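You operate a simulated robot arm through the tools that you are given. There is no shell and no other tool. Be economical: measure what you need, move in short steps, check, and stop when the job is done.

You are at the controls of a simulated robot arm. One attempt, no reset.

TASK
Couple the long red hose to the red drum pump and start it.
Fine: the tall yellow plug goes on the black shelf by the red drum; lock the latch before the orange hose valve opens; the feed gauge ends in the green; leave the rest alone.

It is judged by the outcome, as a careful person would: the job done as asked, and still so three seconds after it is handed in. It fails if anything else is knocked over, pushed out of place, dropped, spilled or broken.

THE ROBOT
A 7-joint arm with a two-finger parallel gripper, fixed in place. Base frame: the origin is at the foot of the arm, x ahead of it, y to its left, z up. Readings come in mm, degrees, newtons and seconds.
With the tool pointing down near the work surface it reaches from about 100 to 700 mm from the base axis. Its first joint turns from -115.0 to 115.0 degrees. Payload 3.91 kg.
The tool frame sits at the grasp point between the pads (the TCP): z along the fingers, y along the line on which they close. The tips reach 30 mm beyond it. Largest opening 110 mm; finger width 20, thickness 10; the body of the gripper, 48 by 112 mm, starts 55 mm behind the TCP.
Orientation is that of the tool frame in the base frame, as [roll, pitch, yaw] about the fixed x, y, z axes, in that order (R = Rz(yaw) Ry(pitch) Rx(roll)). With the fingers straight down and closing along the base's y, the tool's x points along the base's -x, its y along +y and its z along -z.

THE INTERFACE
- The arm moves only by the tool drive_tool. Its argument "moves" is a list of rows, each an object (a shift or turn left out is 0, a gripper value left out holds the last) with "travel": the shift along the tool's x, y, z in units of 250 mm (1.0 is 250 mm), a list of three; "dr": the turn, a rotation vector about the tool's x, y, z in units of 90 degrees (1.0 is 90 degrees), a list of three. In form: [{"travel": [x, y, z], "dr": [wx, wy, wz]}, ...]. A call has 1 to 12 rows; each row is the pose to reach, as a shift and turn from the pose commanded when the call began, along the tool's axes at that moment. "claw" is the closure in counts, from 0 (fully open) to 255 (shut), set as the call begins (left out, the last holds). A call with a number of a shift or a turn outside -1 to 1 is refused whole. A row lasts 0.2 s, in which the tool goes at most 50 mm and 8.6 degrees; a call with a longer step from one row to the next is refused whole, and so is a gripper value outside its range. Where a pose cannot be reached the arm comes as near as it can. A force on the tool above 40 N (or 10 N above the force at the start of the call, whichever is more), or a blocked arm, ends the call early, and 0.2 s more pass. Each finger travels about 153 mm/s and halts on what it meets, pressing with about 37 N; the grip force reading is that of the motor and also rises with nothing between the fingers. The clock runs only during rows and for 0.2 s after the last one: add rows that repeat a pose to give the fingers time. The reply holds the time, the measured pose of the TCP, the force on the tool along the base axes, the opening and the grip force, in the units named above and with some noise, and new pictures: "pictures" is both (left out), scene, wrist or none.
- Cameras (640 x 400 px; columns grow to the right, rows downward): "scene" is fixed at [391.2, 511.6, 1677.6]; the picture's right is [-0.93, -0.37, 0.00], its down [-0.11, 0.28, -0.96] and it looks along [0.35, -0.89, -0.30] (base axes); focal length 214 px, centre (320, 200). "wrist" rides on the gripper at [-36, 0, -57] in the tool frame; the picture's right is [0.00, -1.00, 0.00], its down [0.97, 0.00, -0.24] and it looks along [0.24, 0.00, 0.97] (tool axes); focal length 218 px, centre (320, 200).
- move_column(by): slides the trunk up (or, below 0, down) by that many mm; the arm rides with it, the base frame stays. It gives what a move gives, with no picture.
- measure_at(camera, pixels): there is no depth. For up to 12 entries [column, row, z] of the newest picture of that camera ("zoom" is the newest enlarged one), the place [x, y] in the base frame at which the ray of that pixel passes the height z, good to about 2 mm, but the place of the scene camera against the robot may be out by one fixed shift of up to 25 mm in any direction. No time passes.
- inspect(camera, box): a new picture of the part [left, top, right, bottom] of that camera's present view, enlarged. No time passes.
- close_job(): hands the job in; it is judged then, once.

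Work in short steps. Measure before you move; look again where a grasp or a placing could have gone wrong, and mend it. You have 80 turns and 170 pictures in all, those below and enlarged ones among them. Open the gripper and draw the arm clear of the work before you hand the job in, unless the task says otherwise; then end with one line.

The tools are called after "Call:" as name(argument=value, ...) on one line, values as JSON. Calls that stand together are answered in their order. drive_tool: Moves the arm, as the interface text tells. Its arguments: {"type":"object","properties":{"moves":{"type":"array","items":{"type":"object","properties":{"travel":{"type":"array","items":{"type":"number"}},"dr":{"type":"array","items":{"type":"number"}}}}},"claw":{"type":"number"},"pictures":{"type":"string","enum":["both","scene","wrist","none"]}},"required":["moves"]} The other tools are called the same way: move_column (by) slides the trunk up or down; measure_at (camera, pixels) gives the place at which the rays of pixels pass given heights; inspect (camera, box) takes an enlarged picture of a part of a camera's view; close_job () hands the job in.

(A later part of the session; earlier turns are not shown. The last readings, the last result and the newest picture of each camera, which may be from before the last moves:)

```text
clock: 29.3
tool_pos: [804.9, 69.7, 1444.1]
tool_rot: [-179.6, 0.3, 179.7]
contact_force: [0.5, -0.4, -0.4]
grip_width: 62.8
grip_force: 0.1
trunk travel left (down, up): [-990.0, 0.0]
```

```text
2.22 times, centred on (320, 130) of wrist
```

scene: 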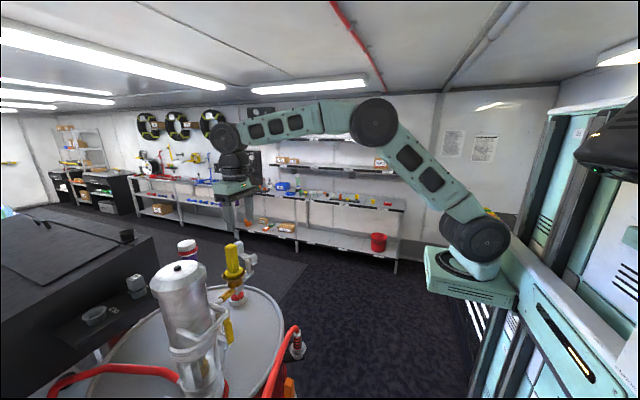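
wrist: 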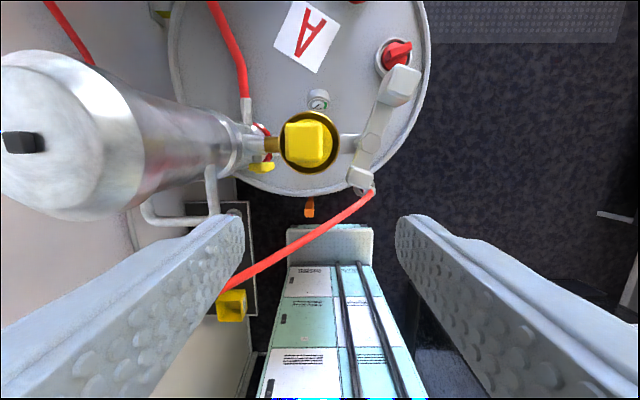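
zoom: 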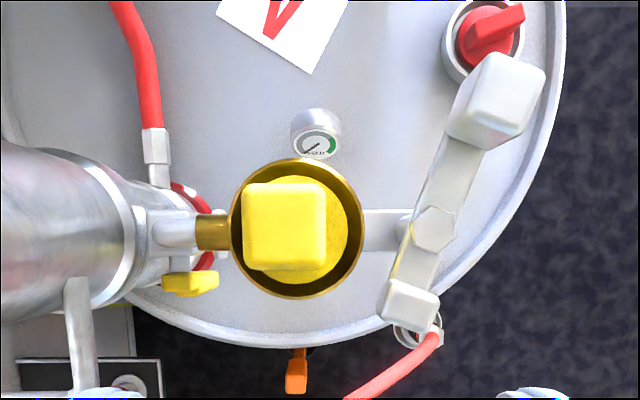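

The plug top centre measures (846, 81) and the socket centre (845, 81); the latch is clear. I move over it, go down to z 1318 and close.

Call:
drive_tool(moves=[{"travel": [-0.164, 0.046, 0]}, {"travel": [-0.164, 0.046, 0.15]}, {"travel": [-0.164, 0.046, 0.3]}, {"travel": [-0.164, 0.046, 0.42]}, {"travel": [-0.164, 0.046, 0.504]}], claw=110, pictures="both")

Call:
inspect(camera="scene", box=[170, 200, 290, 300])

```text
clock: 30.5
tool_pos: [847.0, 84.3, 1318.0]
tool_rot: [-179.6, 0.4, 179.8]
contact_force: [-0.2, 0.6, 0.3]
grip_width: 63.1
grip_force: 0.1
trunk travel left (down, up): [-990.0, 0.0]
```

scene: 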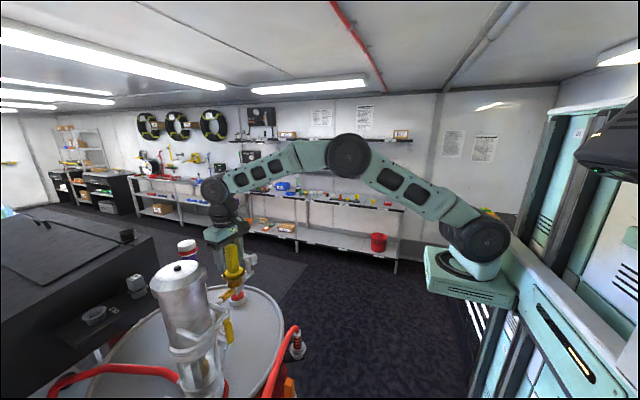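
wrist: 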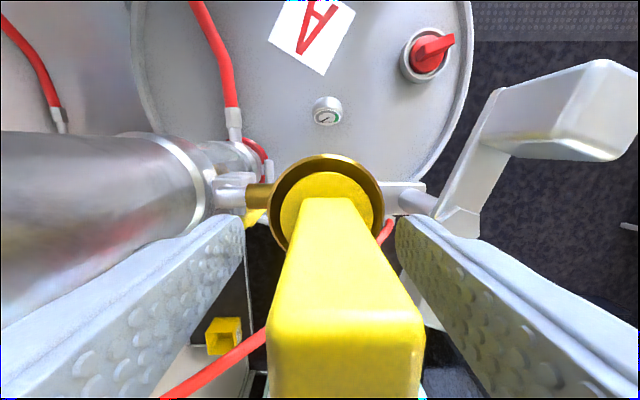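

```text
4.00 times, centred on (230, 250) of scene
```

zoom: 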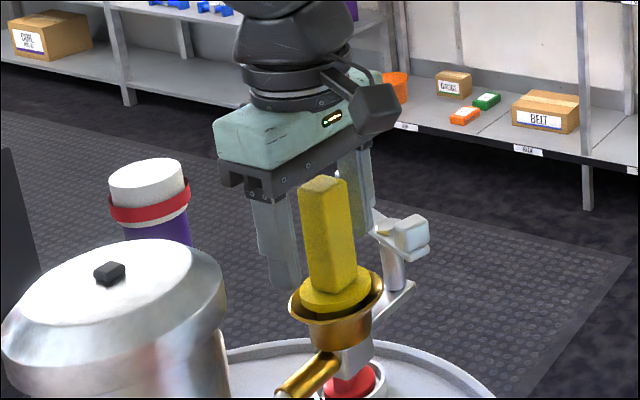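

The handle is between the fingers. Nudge y by -3 mm and close.

Call:
drive_tool(moves=[{"travel": [0, -0.012, 0]}, {"travel": [0, -0.012, 0]}, {"travel": [0, -0.012, 0]}, {"travel": [0, -0.012, 0]}], claw=255, pictures="none")

Call:
drive_tool(moves=[{"travel": [0, 0, -0.05]}, {"travel": [0, 0, -0.1]}, {"travel": [0, 0, -0.16]}, {"travel": [0, 0, -0.24]}, {"travel": [0, 0, -0.34]}], pictures="scene")

Call:
inspect(camera="scene", box=[170, 180, 290, 300])

```text
clock: 31.5
tool_pos: [847.7, 80.6, 1320.2]
tool_rot: [-179.6, 0.1, 179.8]
contact_force: [-1.3, -0.1, 0.3]
grip_width: 25.6
grip_force: 37.0
trunk travel left (down, up): [-990.0, 0.0]
```

```text
clock: 32.7
tool_pos: [847.5, 77.9, 1403.3]
tool_rot: [-179.6, 0.2, 179.7]
contact_force: [0.0, -0.5, -1.1]
grip_width: 25.6
grip_force: 36.9
trunk travel left (down, up): [-990.0, 0.0]
```

scene: 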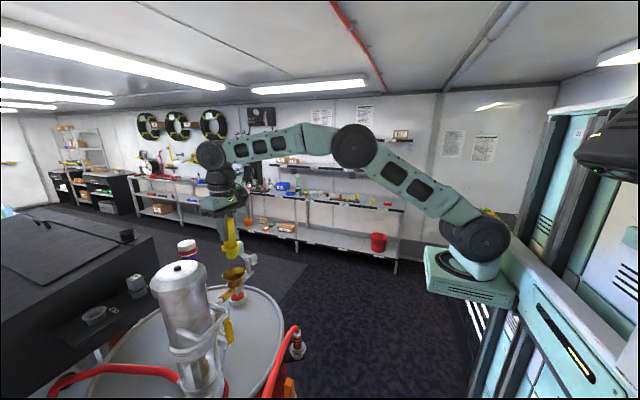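

```text
3.33 times, centred on (230, 240) of scene
```

zoom: 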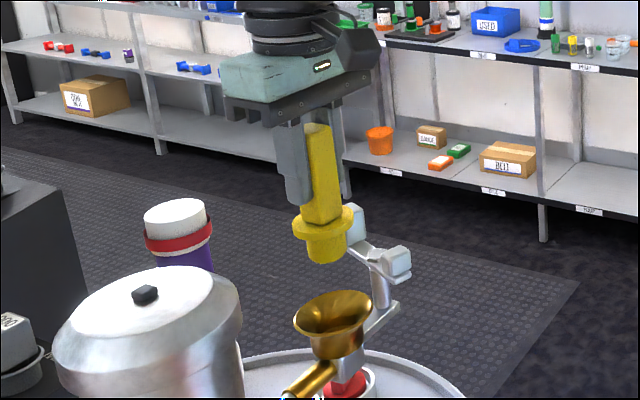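

The plug is out; it has a short flat-bottomed stem (bottom about 88 mm below the TCP). The clear part of the tray is near (400, 440); I carry it back at height, staying behind the hose (x>490).

Call:
drive_tool(moves=[{"travel": [0.12, 0, -0.1]}, {"travel": [0.28, 0, -0.18]}, {"travel": [0.46, 0, -0.2]}, {"travel": [0.64, 0, -0.2]}, {"travel": [0.82, 0, -0.2]}, {"travel": [1.0, 0, -0.2]}], pictures="none")

Call:
drive_tool(moves=[{"travel": [0.15, 0.1, 0]}, {"travel": [0.3, 0.2, 0]}, {"travel": [0.45, 0.3, 0]}, {"travel": [0.6, 0.4, 0]}, {"travel": [0.72, 0.53, 0]}, {"travel": [0.79, 0.7, 0]}, {"travel": [0.79, 0.88, 0]}], pictures="both")

```text
clock: 34.1
tool_pos: [597.2, 79.4, 1454.3]
tool_rot: [-179.6, 0.1, 179.8]
contact_force: [-0.8, 0.0, -0.8]
grip_width: 25.5
grip_force: 37.2
trunk travel left (down, up): [-990.0, 0.0]
```

```text
clock: 35.7
tool_pos: [399.8, 302.7, 1449.9]
tool_rot: [-179.6, 0.2, 179.6]
contact_force: [0.0, -1.6, -1.0]
grip_width: 25.4
grip_force: 36.9
trunk travel left (down, up): [-990.0, 0.0]
```

scene: 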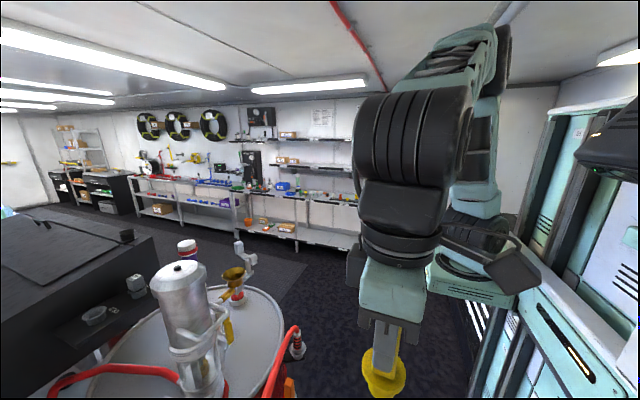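
wrist: 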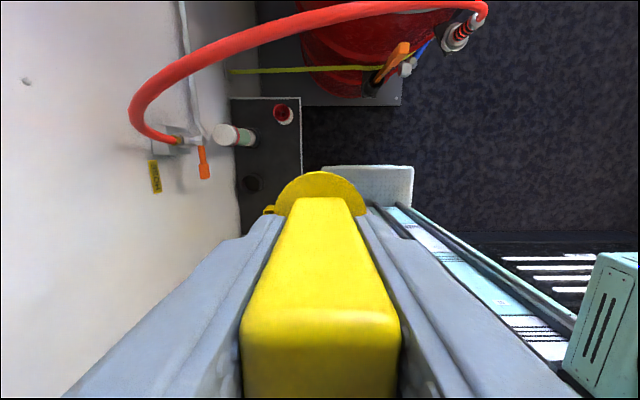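

Good view: the hose stays at x≥488. I move to (380, 435), then lower the trunk in stages.

Call:
drive_tool(moves=[{"travel": [0.06, 0.16, 0]}, {"travel": [0.08, 0.34, 0]}, {"travel": [0.08, 0.53, 0]}], pictures="wrist")

Call:
move_column(by=-200)

Call:
drive_tool(moves=[{"travel": [0, 0, 0]}], pictures="both")

```text
clock: 36.5
tool_pos: [382.6, 435.9, 1448.1]
tool_rot: [-179.7, 0.4, 179.7]
contact_force: [-1.1, -0.8, -0.2]
grip_width: 25.4
grip_force: 36.9
trunk travel left (down, up): [-990.0, 0.0]
```

wrist: 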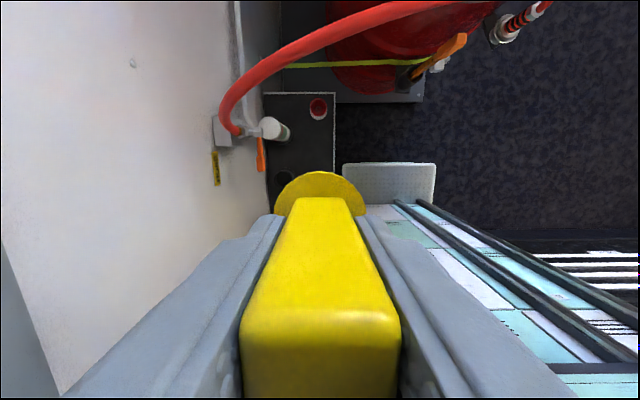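

```text
clock: 38.6
tool_pos: [381.6, 435.4, 1245.9]
tool_rot: [-179.6, 0.2, 179.8]
contact_force: [0.9, -0.7, -0.8]
grip_width: 25.4
grip_force: 37.3
trunk travel left (down, up): [-790.0, 200.0]
```

```text
clock: 39.0
tool_pos: [380.9, 434.5, 1247.0]
tool_rot: [-179.5, 0.2, 179.8]
contact_force: [-0.1, -0.2, -0.9]
grip_width: 25.6
grip_force: 37.7
trunk travel left (down, up): [-790.0, 200.0]
```

scene: 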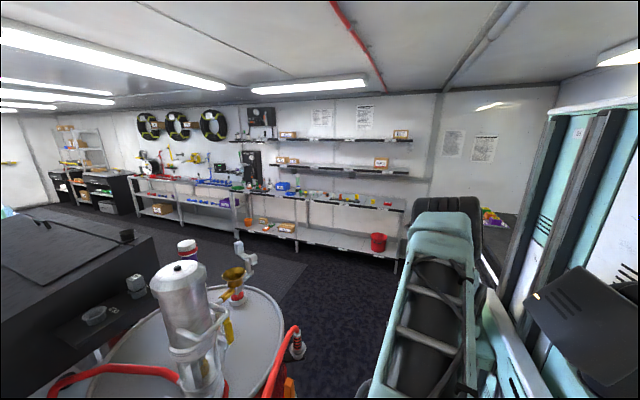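
wrist: 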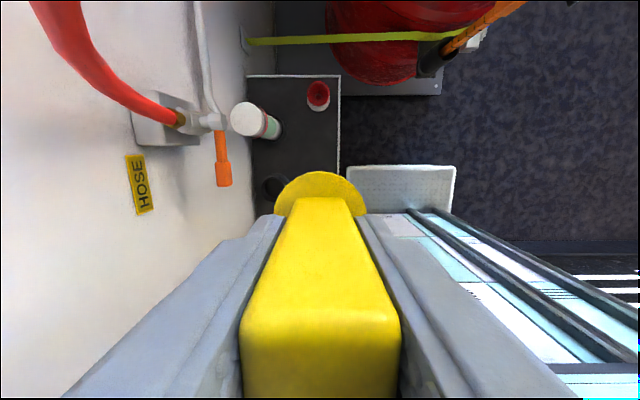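

The valve stem re-measures near (450, 574, 1003). All is clear beneath; I lower on in stages, with a check.

Call:
move_column(by=-430)

Call:
drive_tool(moves=[{"travel": [0, 0.06, 0]}], pictures="both")

```text
refused: -430 is not a number from -400 to 400
```

```text
clock: 39.5
tool_pos: [380.9, 450.2, 1247.8]
tool_rot: [-179.6, 0.2, 179.7]
contact_force: [0.2, -0.5, -1.2]
grip_width: 25.7
grip_force: 37.2
trunk travel left (down, up): [-790.0, 200.0]
```

scene: 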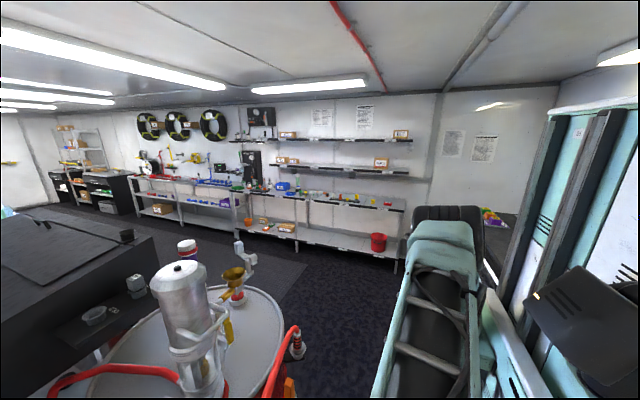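
wrist: 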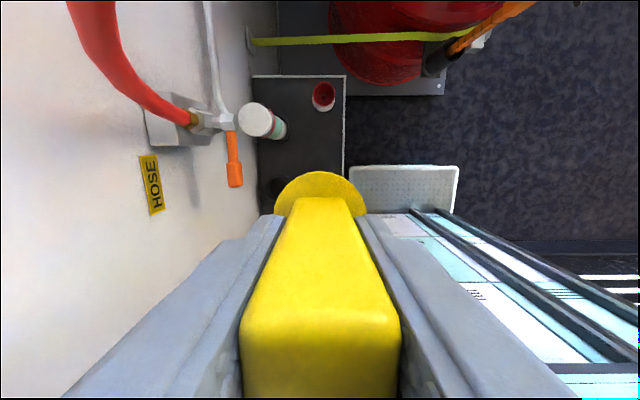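

The trunk takes at most 400 per call; I lower 390 mm (TCP to about 857).

Call:
move_column(by=-390)

Call:
drive_tool(moves=[{"travel": [0, 0, 0]}], pictures="wrist")

```text
clock: 43.2
tool_pos: [381.9, 451.2, 858.3]
tool_rot: [-179.6, 0.3, 179.8]
contact_force: [-0.4, 0.5, -0.6]
grip_width: 25.5
grip_force: 36.7
trunk travel left (down, up): [-400.0, 590.0]
```

```text
clock: 43.6
tool_pos: [384.0, 449.8, 857.6]
tool_rot: [-179.7, 0.3, 179.8]
contact_force: [0.3, -0.8, -1.0]
grip_width: 25.4
grip_force: 37.4
trunk travel left (down, up): [-400.0, 590.0]
```

wrist: 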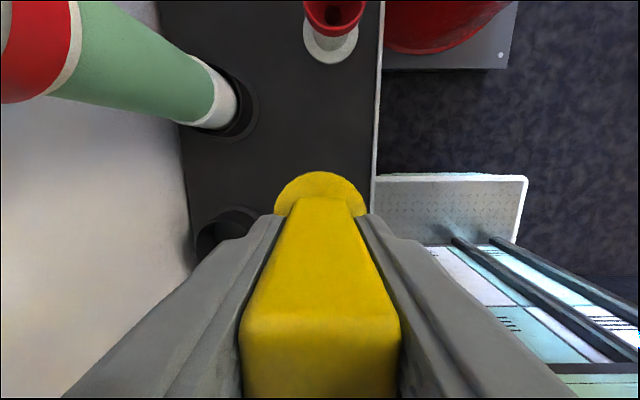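

The spot under the plug is clear (bottle base, black cup and red cup all well away). I lower with the arm 165 mm, then feel for contact.

Call:
drive_tool(moves=[{"travel": [0, 0, 0.18]}, {"travel": [0, 0, 0.36]}, {"travel": [0, 0, 0.54]}, {"travel": [0, 0, 0.66]}], pictures="wrist")

Call:
drive_tool(moves=[{"travel": [0, 0, 0.02]}, {"travel": [0, 0, 0.04]}, {"travel": [0, 0, 0.06]}, {"travel": [0, 0, 0.08]}], pictures="none")

```text
clock: 44.6
tool_pos: [382.9, 449.2, 690.9]
tool_rot: [-179.6, 0.2, 179.8]
contact_force: [0.4, 0.7, -0.4]
grip_width: 25.3
grip_force: 36.9
trunk travel left (down, up): [-400.0, 590.0]
```

wrist: 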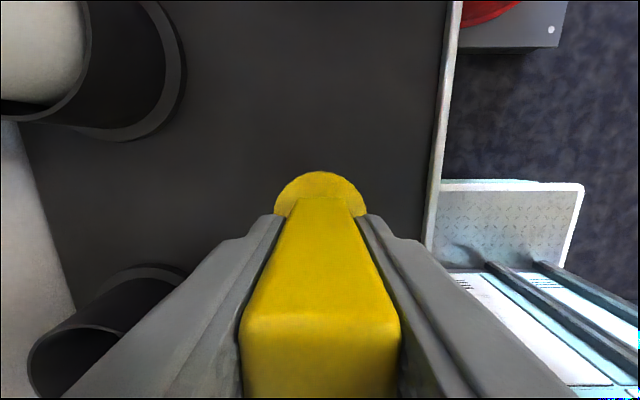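

```text
clock: 45.6
tool_pos: [384.1, 451.3, 673.6]
tool_rot: [-179.9, 0.3, 179.7]
contact_force: [1.2, 1.2, 29.9]
grip_width: 25.4
grip_force: 37.0
trunk travel left (down, up): [-400.0, 590.0]
```

Contact: 30 N upward at TCP z 673.6, so the plug stands on the shelf. I ease up 2 mm and open.

Call:
drive_tool(moves=[{"travel": [0, 0, -0.01]}, {"travel": [0, 0, -0.01]}], pictures="none")

Call:
drive_tool(moves=[{"travel": [0, 0, 0]}, {"travel": [0, 0, 0]}, {"travel": [0, 0, -0.1]}, {"travel": [0, 0, -0.28]}, {"travel": [0, 0, -0.46]}, {"travel": [0, 0, -0.64]}], claw=100, pictures="wrist")

```text
clock: 46.2
tool_pos: [382.9, 448.9, 674.0]
tool_rot: [-179.7, 0.2, 179.8]
contact_force: [2.6, 5.3, 14.1]
grip_width: 25.4
grip_force: 36.7
trunk travel left (down, up): [-400.0, 590.0]
```

```text
clock: 47.6
tool_pos: [382.9, 449.1, 834.8]
tool_rot: [-179.6, 0.2, 179.8]
contact_force: [-0.3, -0.3, 0.1]
grip_width: 66.6
grip_force: 0.0
trunk travel left (down, up): [-400.0, 590.0]
```

wrist: 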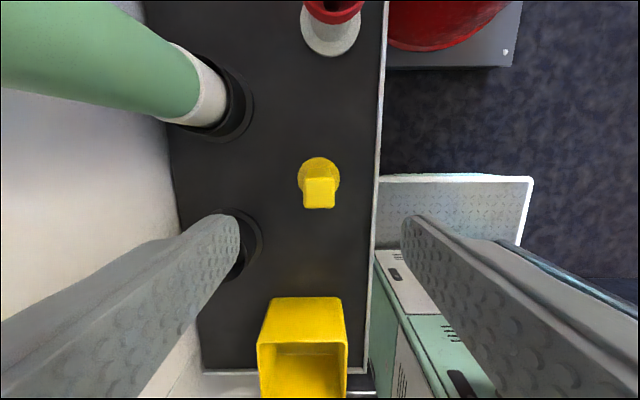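

The plug stands upright on the shelf. Now up, and across to look at the hose end in its holster.

Call:
move_column(by=390)

Call:
drive_tool(moves=[{"travel": [0, -0.19, 0]}, {"travel": [0, -0.38, 0]}, {"travel": [0, -0.57, 0]}, {"travel": [0, -0.76, 0]}, {"travel": [0, -0.95, 0]}], pictures="none")

Call:
drive_tool(moves=[{"travel": [-0.1, -0.17, 0]}, {"travel": [-0.2, -0.34, 0]}, {"travel": [-0.32, -0.5, 0]}, {"travel": [-0.43, -0.66, 0]}, {"travel": [-0.53, -0.83, 0]}, {"travel": [-0.62, -1.0, 0]}], pictures="both")

Call:
inspect(camera="wrist", box=[220, 0, 380, 100])

```text
clock: 51.4
tool_pos: [382.0, 448.7, 1224.1]
tool_rot: [-179.5, 0.2, 179.8]
contact_force: [0.0, 0.7, 0.2]
grip_width: 66.9
grip_force: 0.0
trunk travel left (down, up): [-790.0, 200.0]
```

```text
clock: 52.5
tool_pos: [381.8, 211.8, 1225.8]
tool_rot: [-179.5, 0.4, 179.9]
contact_force: [-0.3, 1.0, 0.8]
grip_width: 67.0
grip_force: 0.0
trunk travel left (down, up): [-790.0, 200.0]
```

```text
clock: 54.0
tool_pos: [533.7, -41.6, 1229.8]
tool_rot: [-179.7, 0.2, 179.7]
contact_force: [-0.2, 0.2, 0.6]
grip_width: 66.8
grip_force: 0.0
trunk travel left (down, up): [-790.0, 200.0]
```

scene: 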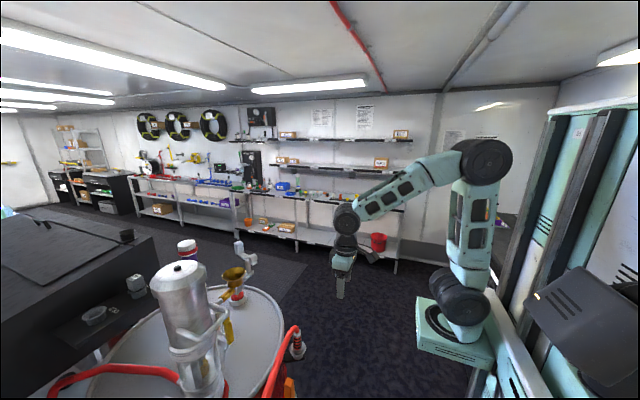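
wrist: 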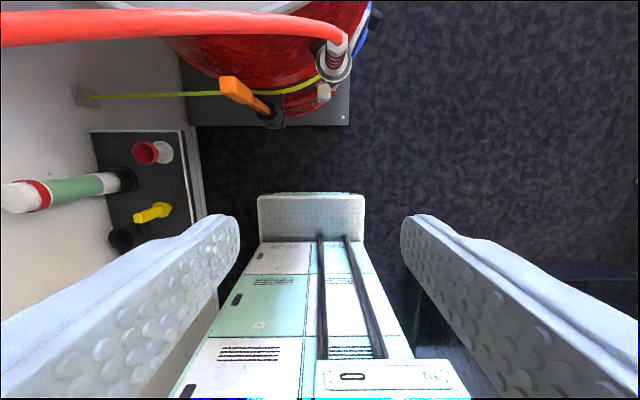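

```text
4.00 times, centred on (300, 50) of wrist
```

zoom: 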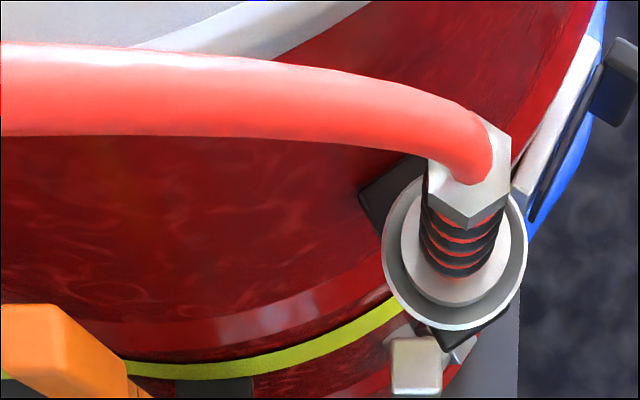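

The plug is still upright at (150,212). The hose end is a hex nut, a ringed grip and a collar sitting in a silver cup. I go lower and tilt to see it from the side.

Call:
drive_tool(moves=[{"travel": [0, 0, 0.1], "dr": [0, -0.09, 0]}, {"travel": [0, 0, 0.2], "dr": [0, -0.18, 0]}, {"travel": [0, 0, 0.3], "dr": [0, -0.27, 0]}, {"travel": [0, 0, 0.4], "dr": [0, -0.36, 0]}, {"travel": [0, 0, 0.5], "dr": [0, -0.45, 0]}, {"travel": [0, 0, 0.6], "dr": [0, -0.54, 0]}, {"travel": [0, 0, 0.64], "dr": [0, -0.63, 0]}], claw=0, pictures="both")

Call:
inspect(camera="wrist", box=[240, 60, 440, 220])

Call:
inspect(camera="scene", box=[260, 310, 350, 400])

```text
clock: 55.5
tool_pos: [628.1, 21.6, 1055.4]
tool_rot: [-179.7, 57.0, 179.9]
contact_force: [-1.4, -0.9, -0.2]
grip_width: 110.0
grip_force: 0.0
out of reach, approached as far as the arm can: row 3, 4, 5, 6, 7
trunk travel left (down, up): [-790.0, 200.0]
```

scene: 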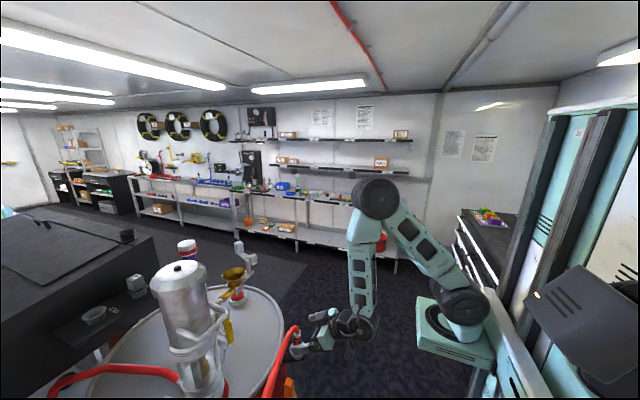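
wrist: 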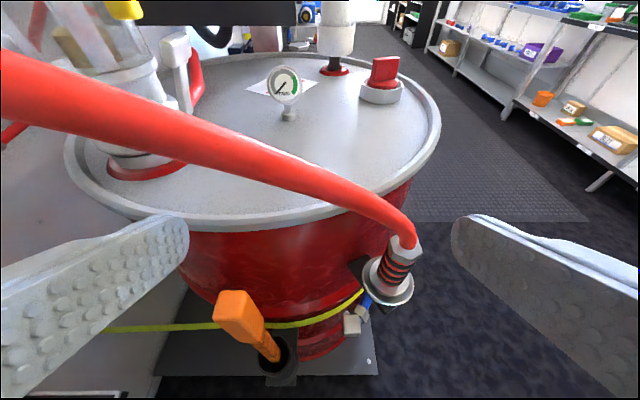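

```text
2.50 times, centred on (340, 140) of wrist
```

zoom: 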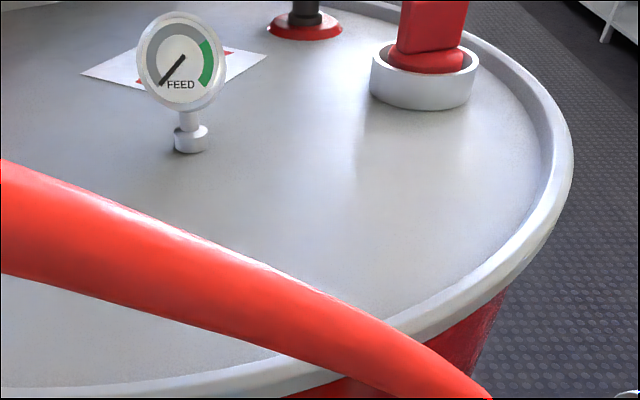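

```text
4.44 times, centred on (305, 355) of scene
```

zoom: 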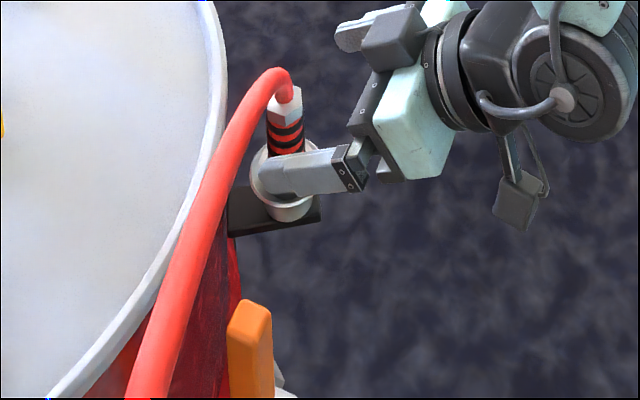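

From two views the connector axis is about (707, -66), hex top z≈930, rings ≈870–905, cup rim ≈850; it stands upright. A tilted tool closing along y can take the rings from the front with the hose passing over the finger. I shift y to -60 first, then lower the trunk for a better arm posture.

Call:
drive_tool(moves=[{"travel": [0, -0.1, 0]}, {"travel": [0, -0.2, 0]}, {"travel": [0, -0.31, 0]}], pictures="none")

Call:
move_column(by=-120)

Call:
drive_tool(moves=[{"travel": [0, 0, 0]}], pictures="both")

```text
clock: 56.4
tool_pos: [658.0, -44.7, 1049.9]
tool_rot: [-179.3, 56.9, -179.7]
contact_force: [0.1, 0.7, -0.2]
grip_width: 110.0
grip_force: 0.1
out of reach, approached as far as the arm can: row 1, 2, 3
trunk travel left (down, up): [-790.0, 200.0]
```

```text
clock: 57.9
tool_pos: [659.1, -45.7, 930.2]
tool_rot: [-179.3, 56.9, -179.7]
contact_force: [0.8, 0.7, 0.1]
grip_width: 109.7
grip_force: 0.1
trunk travel left (down, up): [-670.0, 320.0]
```

```text
clock: 58.2
tool_pos: [657.6, -45.0, 931.0]
tool_rot: [-179.3, 56.9, -179.8]
contact_force: [0.0, 0.2, 0.3]
grip_width: 110.0
grip_force: 0.1
trunk travel left (down, up): [-670.0, 320.0]
```

scene: 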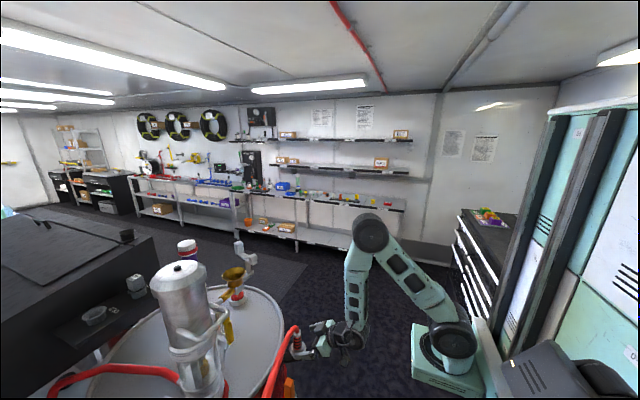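
wrist: 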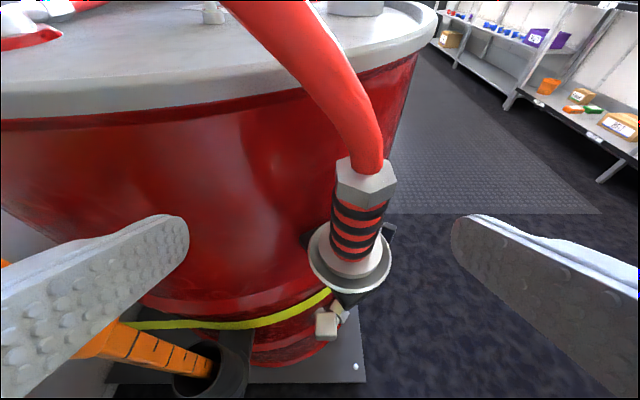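

Clear view: rings run z≈862–912 at about (705, -65.5), ~32 mm wide. I narrow the opening to ~66 mm (to keep off the drum) and advance to the rings.

Call:
drive_tool(moves=[{"travel": [0, -0.082, 0]}, {"travel": [0, -0.082, 0]}, {"travel": [0.012, -0.082, 0.1]}, {"travel": [0.024, -0.082, 0.18]}, {"travel": [0.034, -0.082, 0.248]}], claw=100, pictures="both")

Call:
inspect(camera="scene", box=[250, 300, 350, 400])

```text
clock: 59.5
tool_pos: [704.2, -66.1, 891.2]
tool_rot: [-179.3, 56.9, -179.7]
contact_force: [-1.0, 0.2, 1.1]
grip_width: 66.7
grip_force: 0.0
out of reach, approached as far as the arm can: row 1, 2
trunk travel left (down, up): [-670.0, 320.0]
```

scene: 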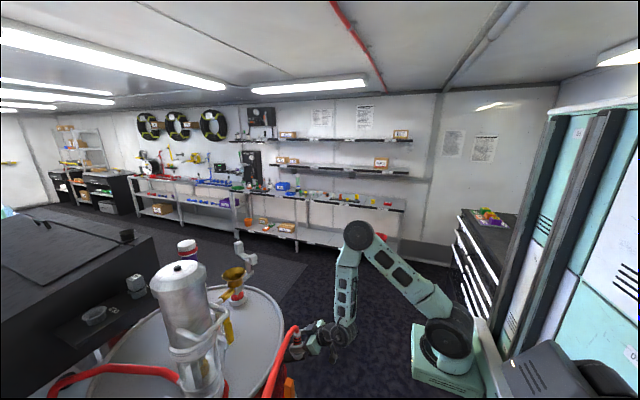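
wrist: 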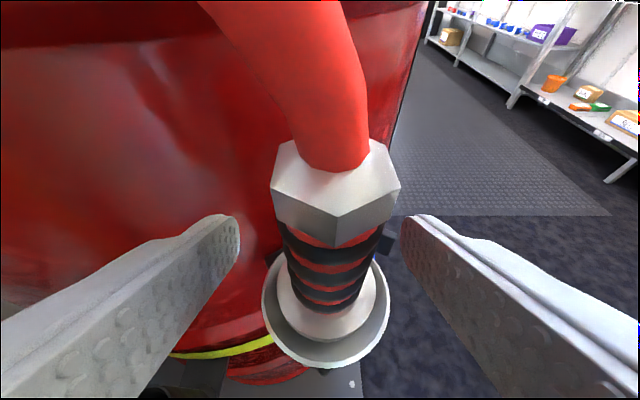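

```text
4.00 times, centred on (300, 350) of scene
```

zoom: 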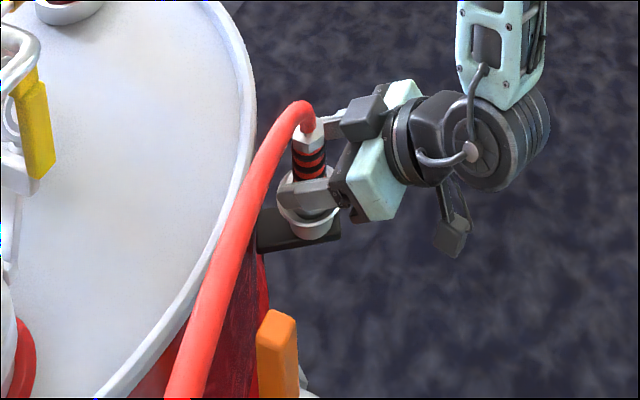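

The rings sit centred between the fingers. I close the gripper.

Call:
drive_tool(moves=[{"travel": [0, 0, 0]}, {"travel": [0, 0, 0]}, {"travel": [0, 0, 0]}, {"travel": [0, 0, 0]}], claw=255, pictures="wrist")

```text
clock: 60.5
tool_pos: [705.8, -68.7, 890.9]
tool_rot: [-179.3, 56.8, -179.7]
contact_force: [1.6, -6.6, -0.1]
grip_width: 30.5
grip_force: 36.7
trunk travel left (down, up): [-670.0, 320.0]
```

wrist: 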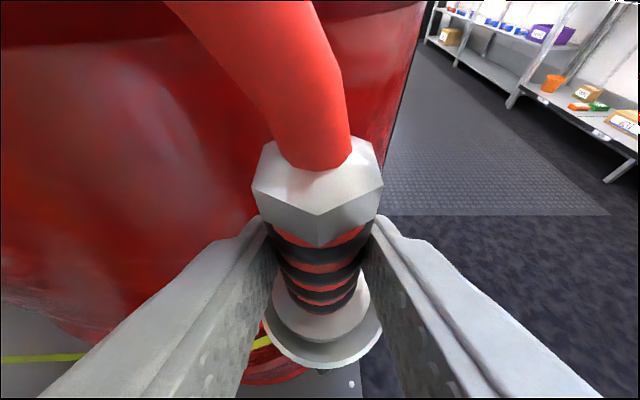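

Gripped at 30.5 mm. I lift straight up with the trunk, 100 mm, and check.

Call:
move_column(by=100)

Call:
drive_tool(moves=[{"travel": [0, 0, 0]}], pictures="both")

Call:
inspect(camera="scene", box=[230, 260, 370, 400])

```text
clock: 61.8
tool_pos: [705.4, -66.4, 989.9]
tool_rot: [-179.4, 56.9, -179.7]
contact_force: [0.5, 0.9, -3.0]
grip_width: 30.0
grip_force: 37.5
trunk travel left (down, up): [-770.0, 220.0]
```

```text
clock: 62.2
tool_pos: [705.4, -67.2, 990.4]
tool_rot: [-179.4, 56.9, -179.8]
contact_force: [-0.4, -0.3, -3.7]
grip_width: 29.9
grip_force: 36.9
trunk travel left (down, up): [-770.0, 220.0]
```

scene: 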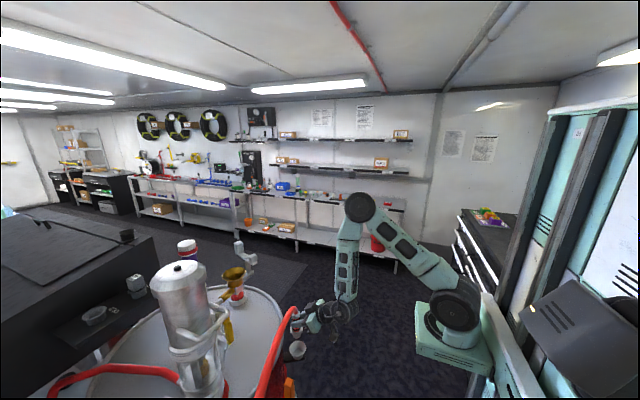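
wrist: 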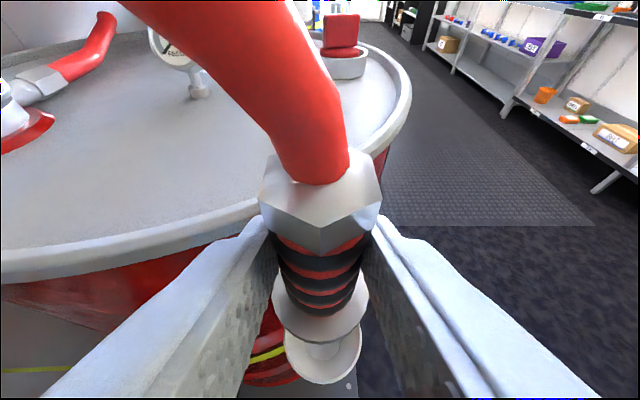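

```text
2.86 times, centred on (300, 330) of scene
```

zoom: 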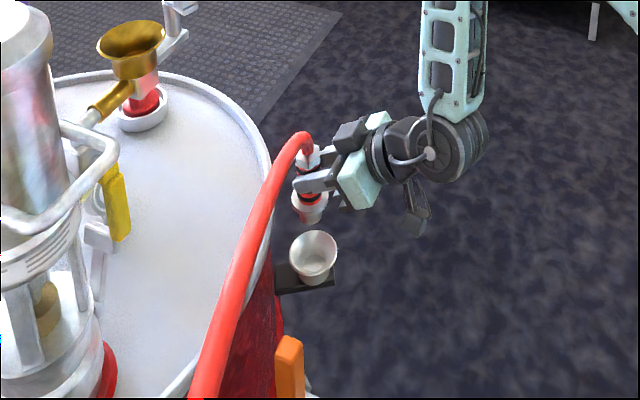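

The connector is free of the cup, short tail below its collar. I raise the trunk to its top and then move up and toward the socket with checks.

Call:
move_column(by=220)

Call:
drive_tool(moves=[{"travel": [-0.15, 0, -0.09]}, {"travel": [-0.3, 0, -0.18]}, {"travel": [-0.45, 0, -0.27]}, {"travel": [-0.56, 0, -0.35]}], pictures="both")

```text
clock: 64.5
tool_pos: [706.1, -66.6, 1210.7]
tool_rot: [-179.4, 56.9, -179.7]
contact_force: [0.0, -0.4, -3.3]
grip_width: 29.9
grip_force: 37.5
trunk travel left (down, up): [-990.0, 0.0]
```

```text
clock: 65.5
tool_pos: [709.1, -65.5, 1376.2]
tool_rot: [-179.3, 56.9, -179.6]
contact_force: [-0.5, -0.2, -3.1]
grip_width: 29.7
grip_force: 36.9
trunk travel left (down, up): [-990.0, 0.0]
```

scene: 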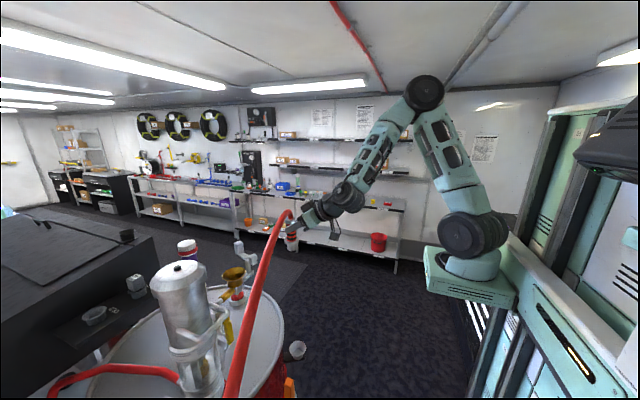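
wrist: 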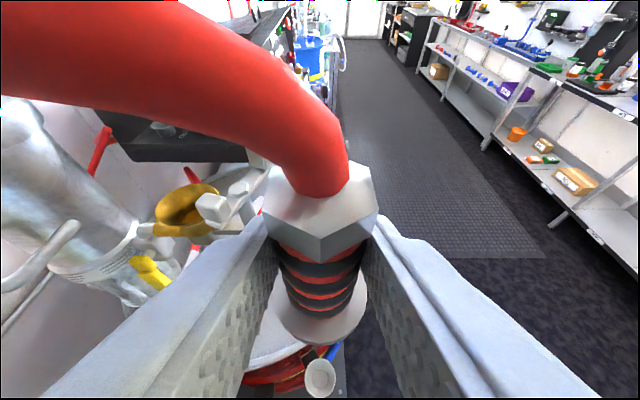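

I zoom to see the connector's length before crossing over the latch hook.

Call:
inspect(camera="scene", box=[210, 190, 330, 310])

```text
3.33 times, centred on (270, 250) of scene
```

zoom: 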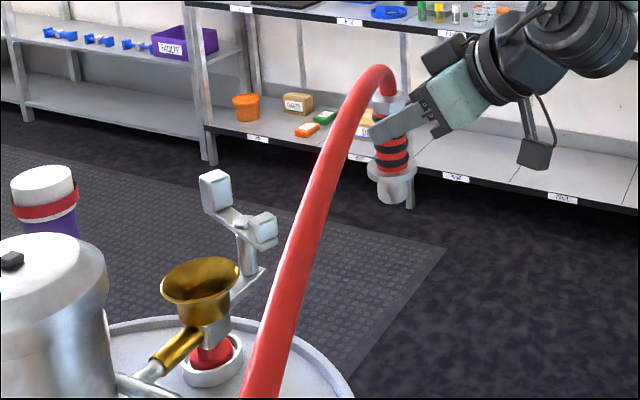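

The tail ends ≈45 mm below the TCP, so z 1376 clears the hook. I carry it over to the socket.

Call:
drive_tool(moves=[{"travel": [-0.04, 0.08, 0.06]}, {"travel": [-0.089, 0.176, 0.137]}, {"travel": [-0.149, 0.293, 0.228]}, {"travel": [-0.208, 0.41, 0.319]}, {"travel": [-0.267, 0.527, 0.41]}, {"travel": [-0.297, 0.586, 0.456]}], pictures="both")

Call:
inspect(camera="scene", box=[170, 190, 290, 310])

```text
clock: 66.9
tool_pos: [845.4, 80.7, 1373.3]
tool_rot: [-179.3, 56.9, -179.7]
contact_force: [0.1, -0.9, -2.3]
grip_width: 29.9
grip_force: 37.3
trunk travel left (down, up): [-990.0, 0.0]
```

scene: 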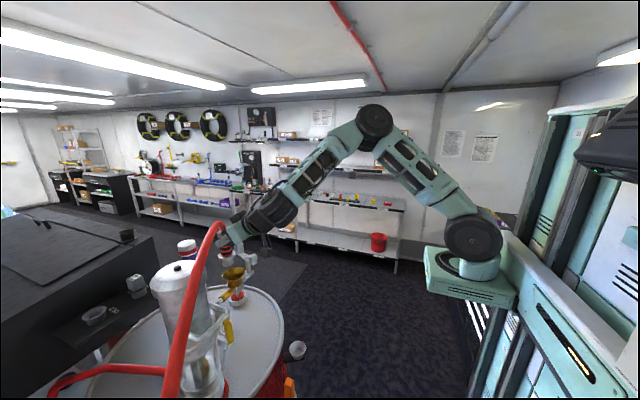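
wrist: 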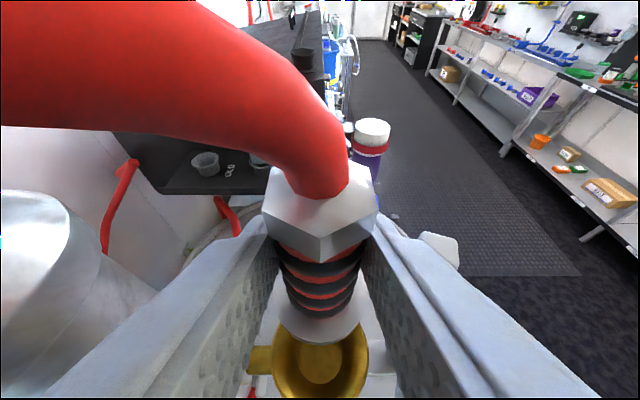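

```text
3.33 times, centred on (230, 250) of scene
```

zoom: 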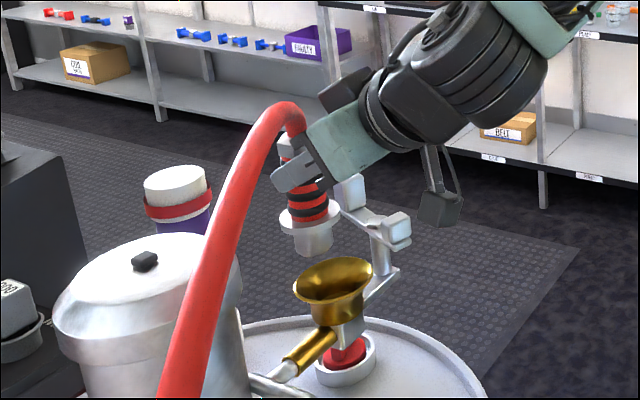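

The connector hangs over the cup. I zoom the wrist view to check fore-aft alignment.

Call:
inspect(camera="wrist", box=[230, 260, 410, 400])

Call:
inspect(camera="scene", box=[200, 230, 270, 300])

```text
2.86 times, centred on (320, 330) of wrist
```

zoom: 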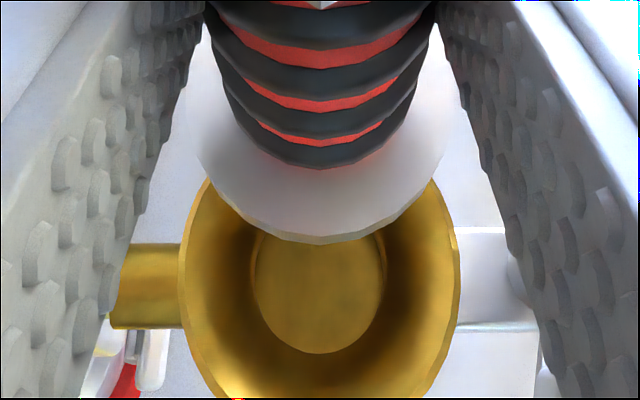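

```text
5.71 times, centred on (235, 265) of scene
```

zoom: 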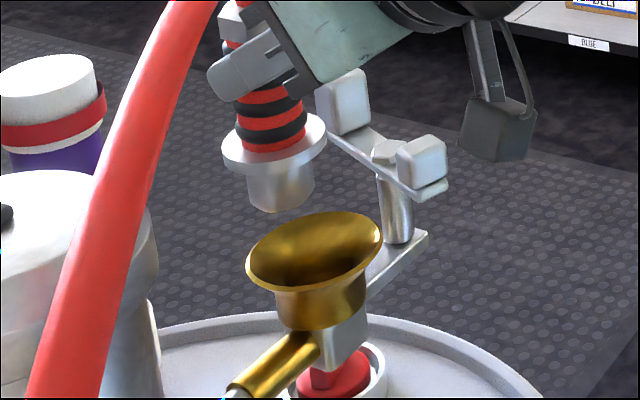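

Both views agree that the connector axis sits about 12 mm farther forward (+x) than the TCP, while y matches the cup. I shift back 12 mm and lower 40 mm, then look again.

Call:
drive_tool(moves=[{"travel": [0.026, 0, -0.04]}, {"travel": [0.093, 0, 0.003]}, {"travel": [0.16, 0, 0.047]}], pictures="both")

Call:
inspect(camera="scene", box=[200, 230, 270, 300])

Call:
inspect(camera="wrist", box=[230, 260, 410, 400])

```text
clock: 67.7
tool_pos: [833.3, 80.1, 1335.7]
tool_rot: [-179.3, 57.0, -179.7]
contact_force: [-0.1, 0.0, -3.6]
grip_width: 30.1
grip_force: 37.0
trunk travel left (down, up): [-990.0, 0.0]
```

scene: 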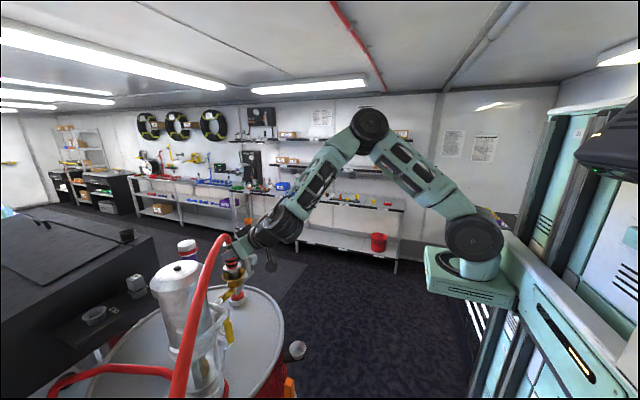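
wrist: 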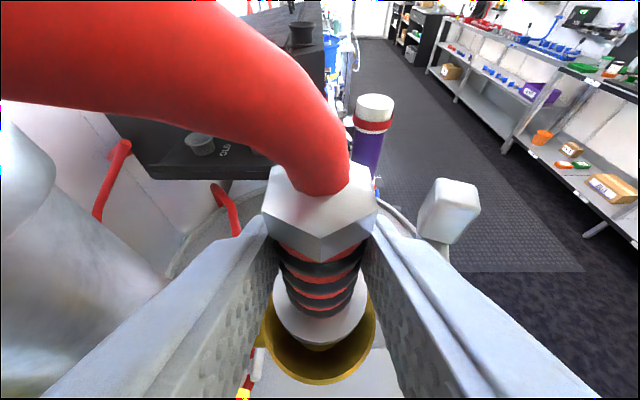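

```text
5.71 times, centred on (235, 265) of scene
```

zoom: 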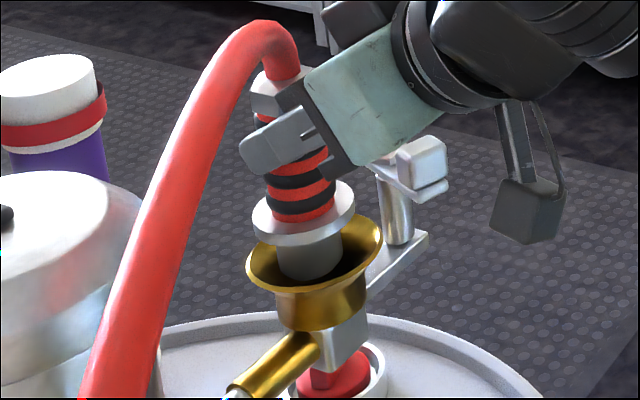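

```text
2.86 times, centred on (320, 330) of wrist
```

zoom: 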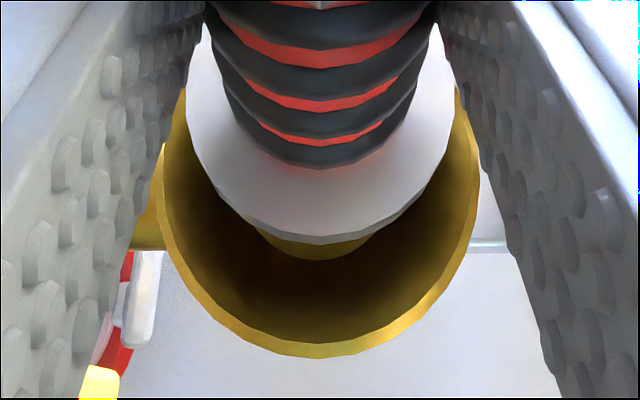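

The tail is entering the cup, centred in y and about 2–3 mm forward in x. I shift 2 mm back and lower slowly until it seats.

Call:
drive_tool(moves=[{"travel": [0.005, 0, -0.007]}, {"travel": [0.025, 0, 0.006]}, {"travel": [0.045, 0, 0.019]}, {"travel": [0.065, 0, 0.032]}, {"travel": [0.085, 0, 0.045]}, {"travel": [0.105, 0, 0.058]}, {"travel": [0.122, 0, 0.069]}, {"travel": [0.138, 0, 0.08]}], pictures="both")

Call:
inspect(camera="scene", box=[200, 230, 270, 300])

Call:
inspect(camera="wrist", box=[230, 260, 410, 400])

```text
clock: 68.6
tool_pos: [830.4, 81.1, 1331.9]
tool_rot: [-179.1, 57.9, -179.5]
contact_force: [-13.2, -6.6, 17.6]
grip_width: 30.2
grip_force: 36.9
trunk travel left (down, up): [-990.0, 0.0]
stopped in row 4: the force on the tool passed its limit (the readings are from after the stop); the commanded pose is now the measured one
```

scene: 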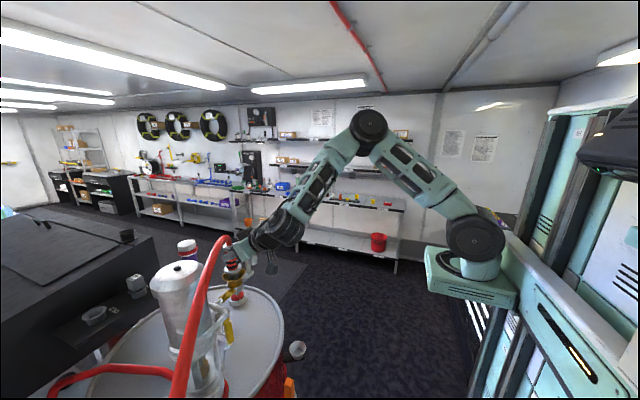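
wrist: 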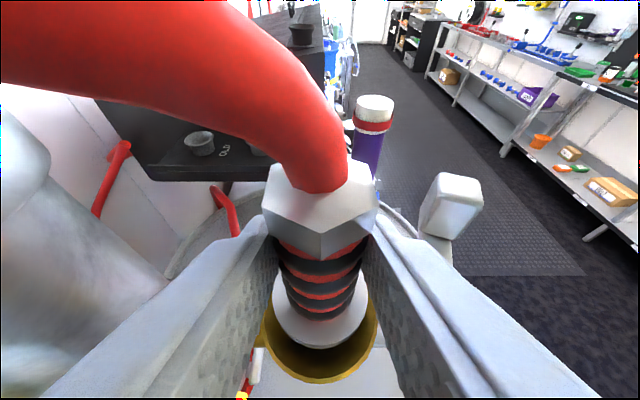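

```text
5.71 times, centred on (235, 265) of scene
```

zoom: 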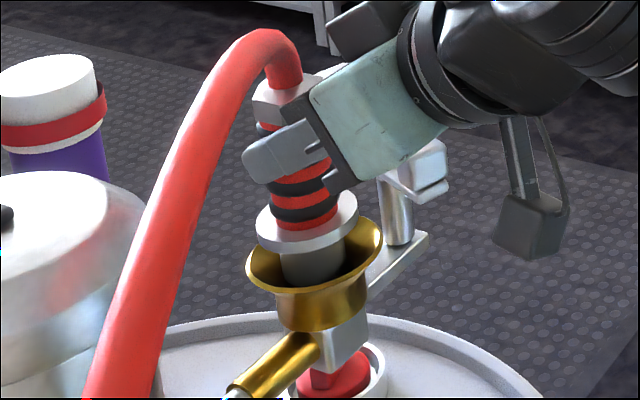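

```text
2.86 times, centred on (320, 330) of wrist
```

zoom: 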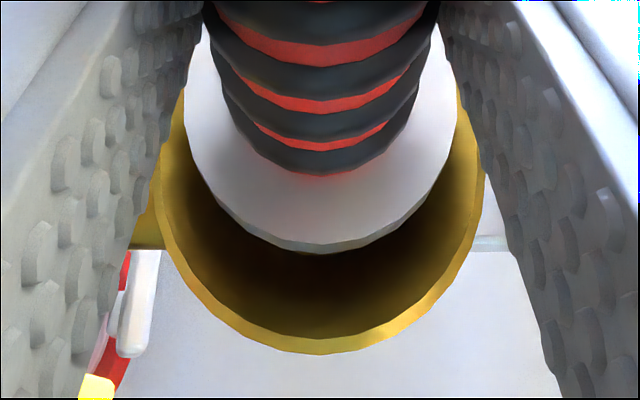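

It met the far funnel wall (force -13 x, -7 y). I lift 3 mm, shift -5 in x and -2 in y, and lower again.

Call:
drive_tool(moves=[{"travel": [-0.01, 0, -0.007], "dr": [0, 0.01, 0]}, {"travel": [0.001, -0.008, -0.024], "dr": [0, 0.01, 0]}, {"travel": [0.018, -0.008, -0.013], "dr": [0, 0.01, 0]}, {"travel": [0.035, -0.008, -0.002], "dr": [0, 0.01, 0]}, {"travel": [0.052, -0.008, 0.009], "dr": [0, 0.01, 0]}, {"travel": [0.068, -0.008, 0.02], "dr": [0, 0.01, 0]}, {"travel": [0.085, -0.008, 0.031], "dr": [0, 0.01, 0]}, {"travel": [0.102, -0.008, 0.042], "dr": [0, 0.01, 0]}, {"travel": [0.119, -0.008, 0.053], "dr": [0, 0.01, 0]}, {"travel": [0.135, -0.008, 0.064], "dr": [0, 0.01, 0]}], pictures="both")

Call:
inspect(camera="scene", box=[200, 230, 270, 300])

```text
clock: 70.1
tool_pos: [828.0, 80.7, 1315.7]
tool_rot: [-179.2, 57.8, -179.6]
contact_force: [-7.3, -2.3, 13.2]
grip_width: 30.1
grip_force: 36.6
trunk travel left (down, up): [-990.0, 0.0]
stopped in row 7: the force on the tool passed its limit (the readings are from after the stop); the commanded pose is now the measured one
```

scene: 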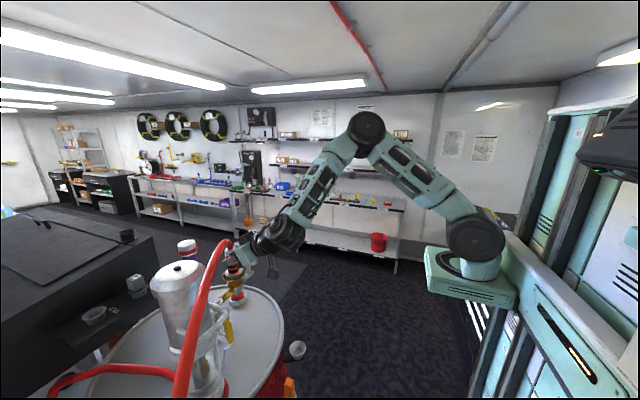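
wrist: 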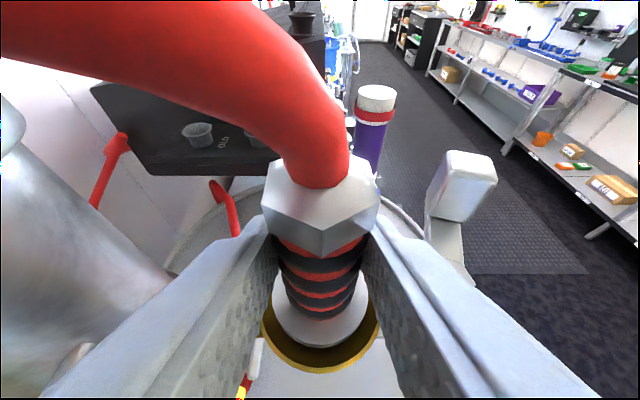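

```text
5.71 times, centred on (235, 265) of scene
```

zoom: 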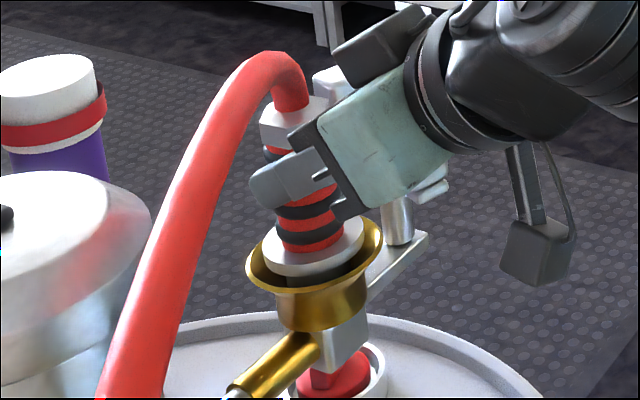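

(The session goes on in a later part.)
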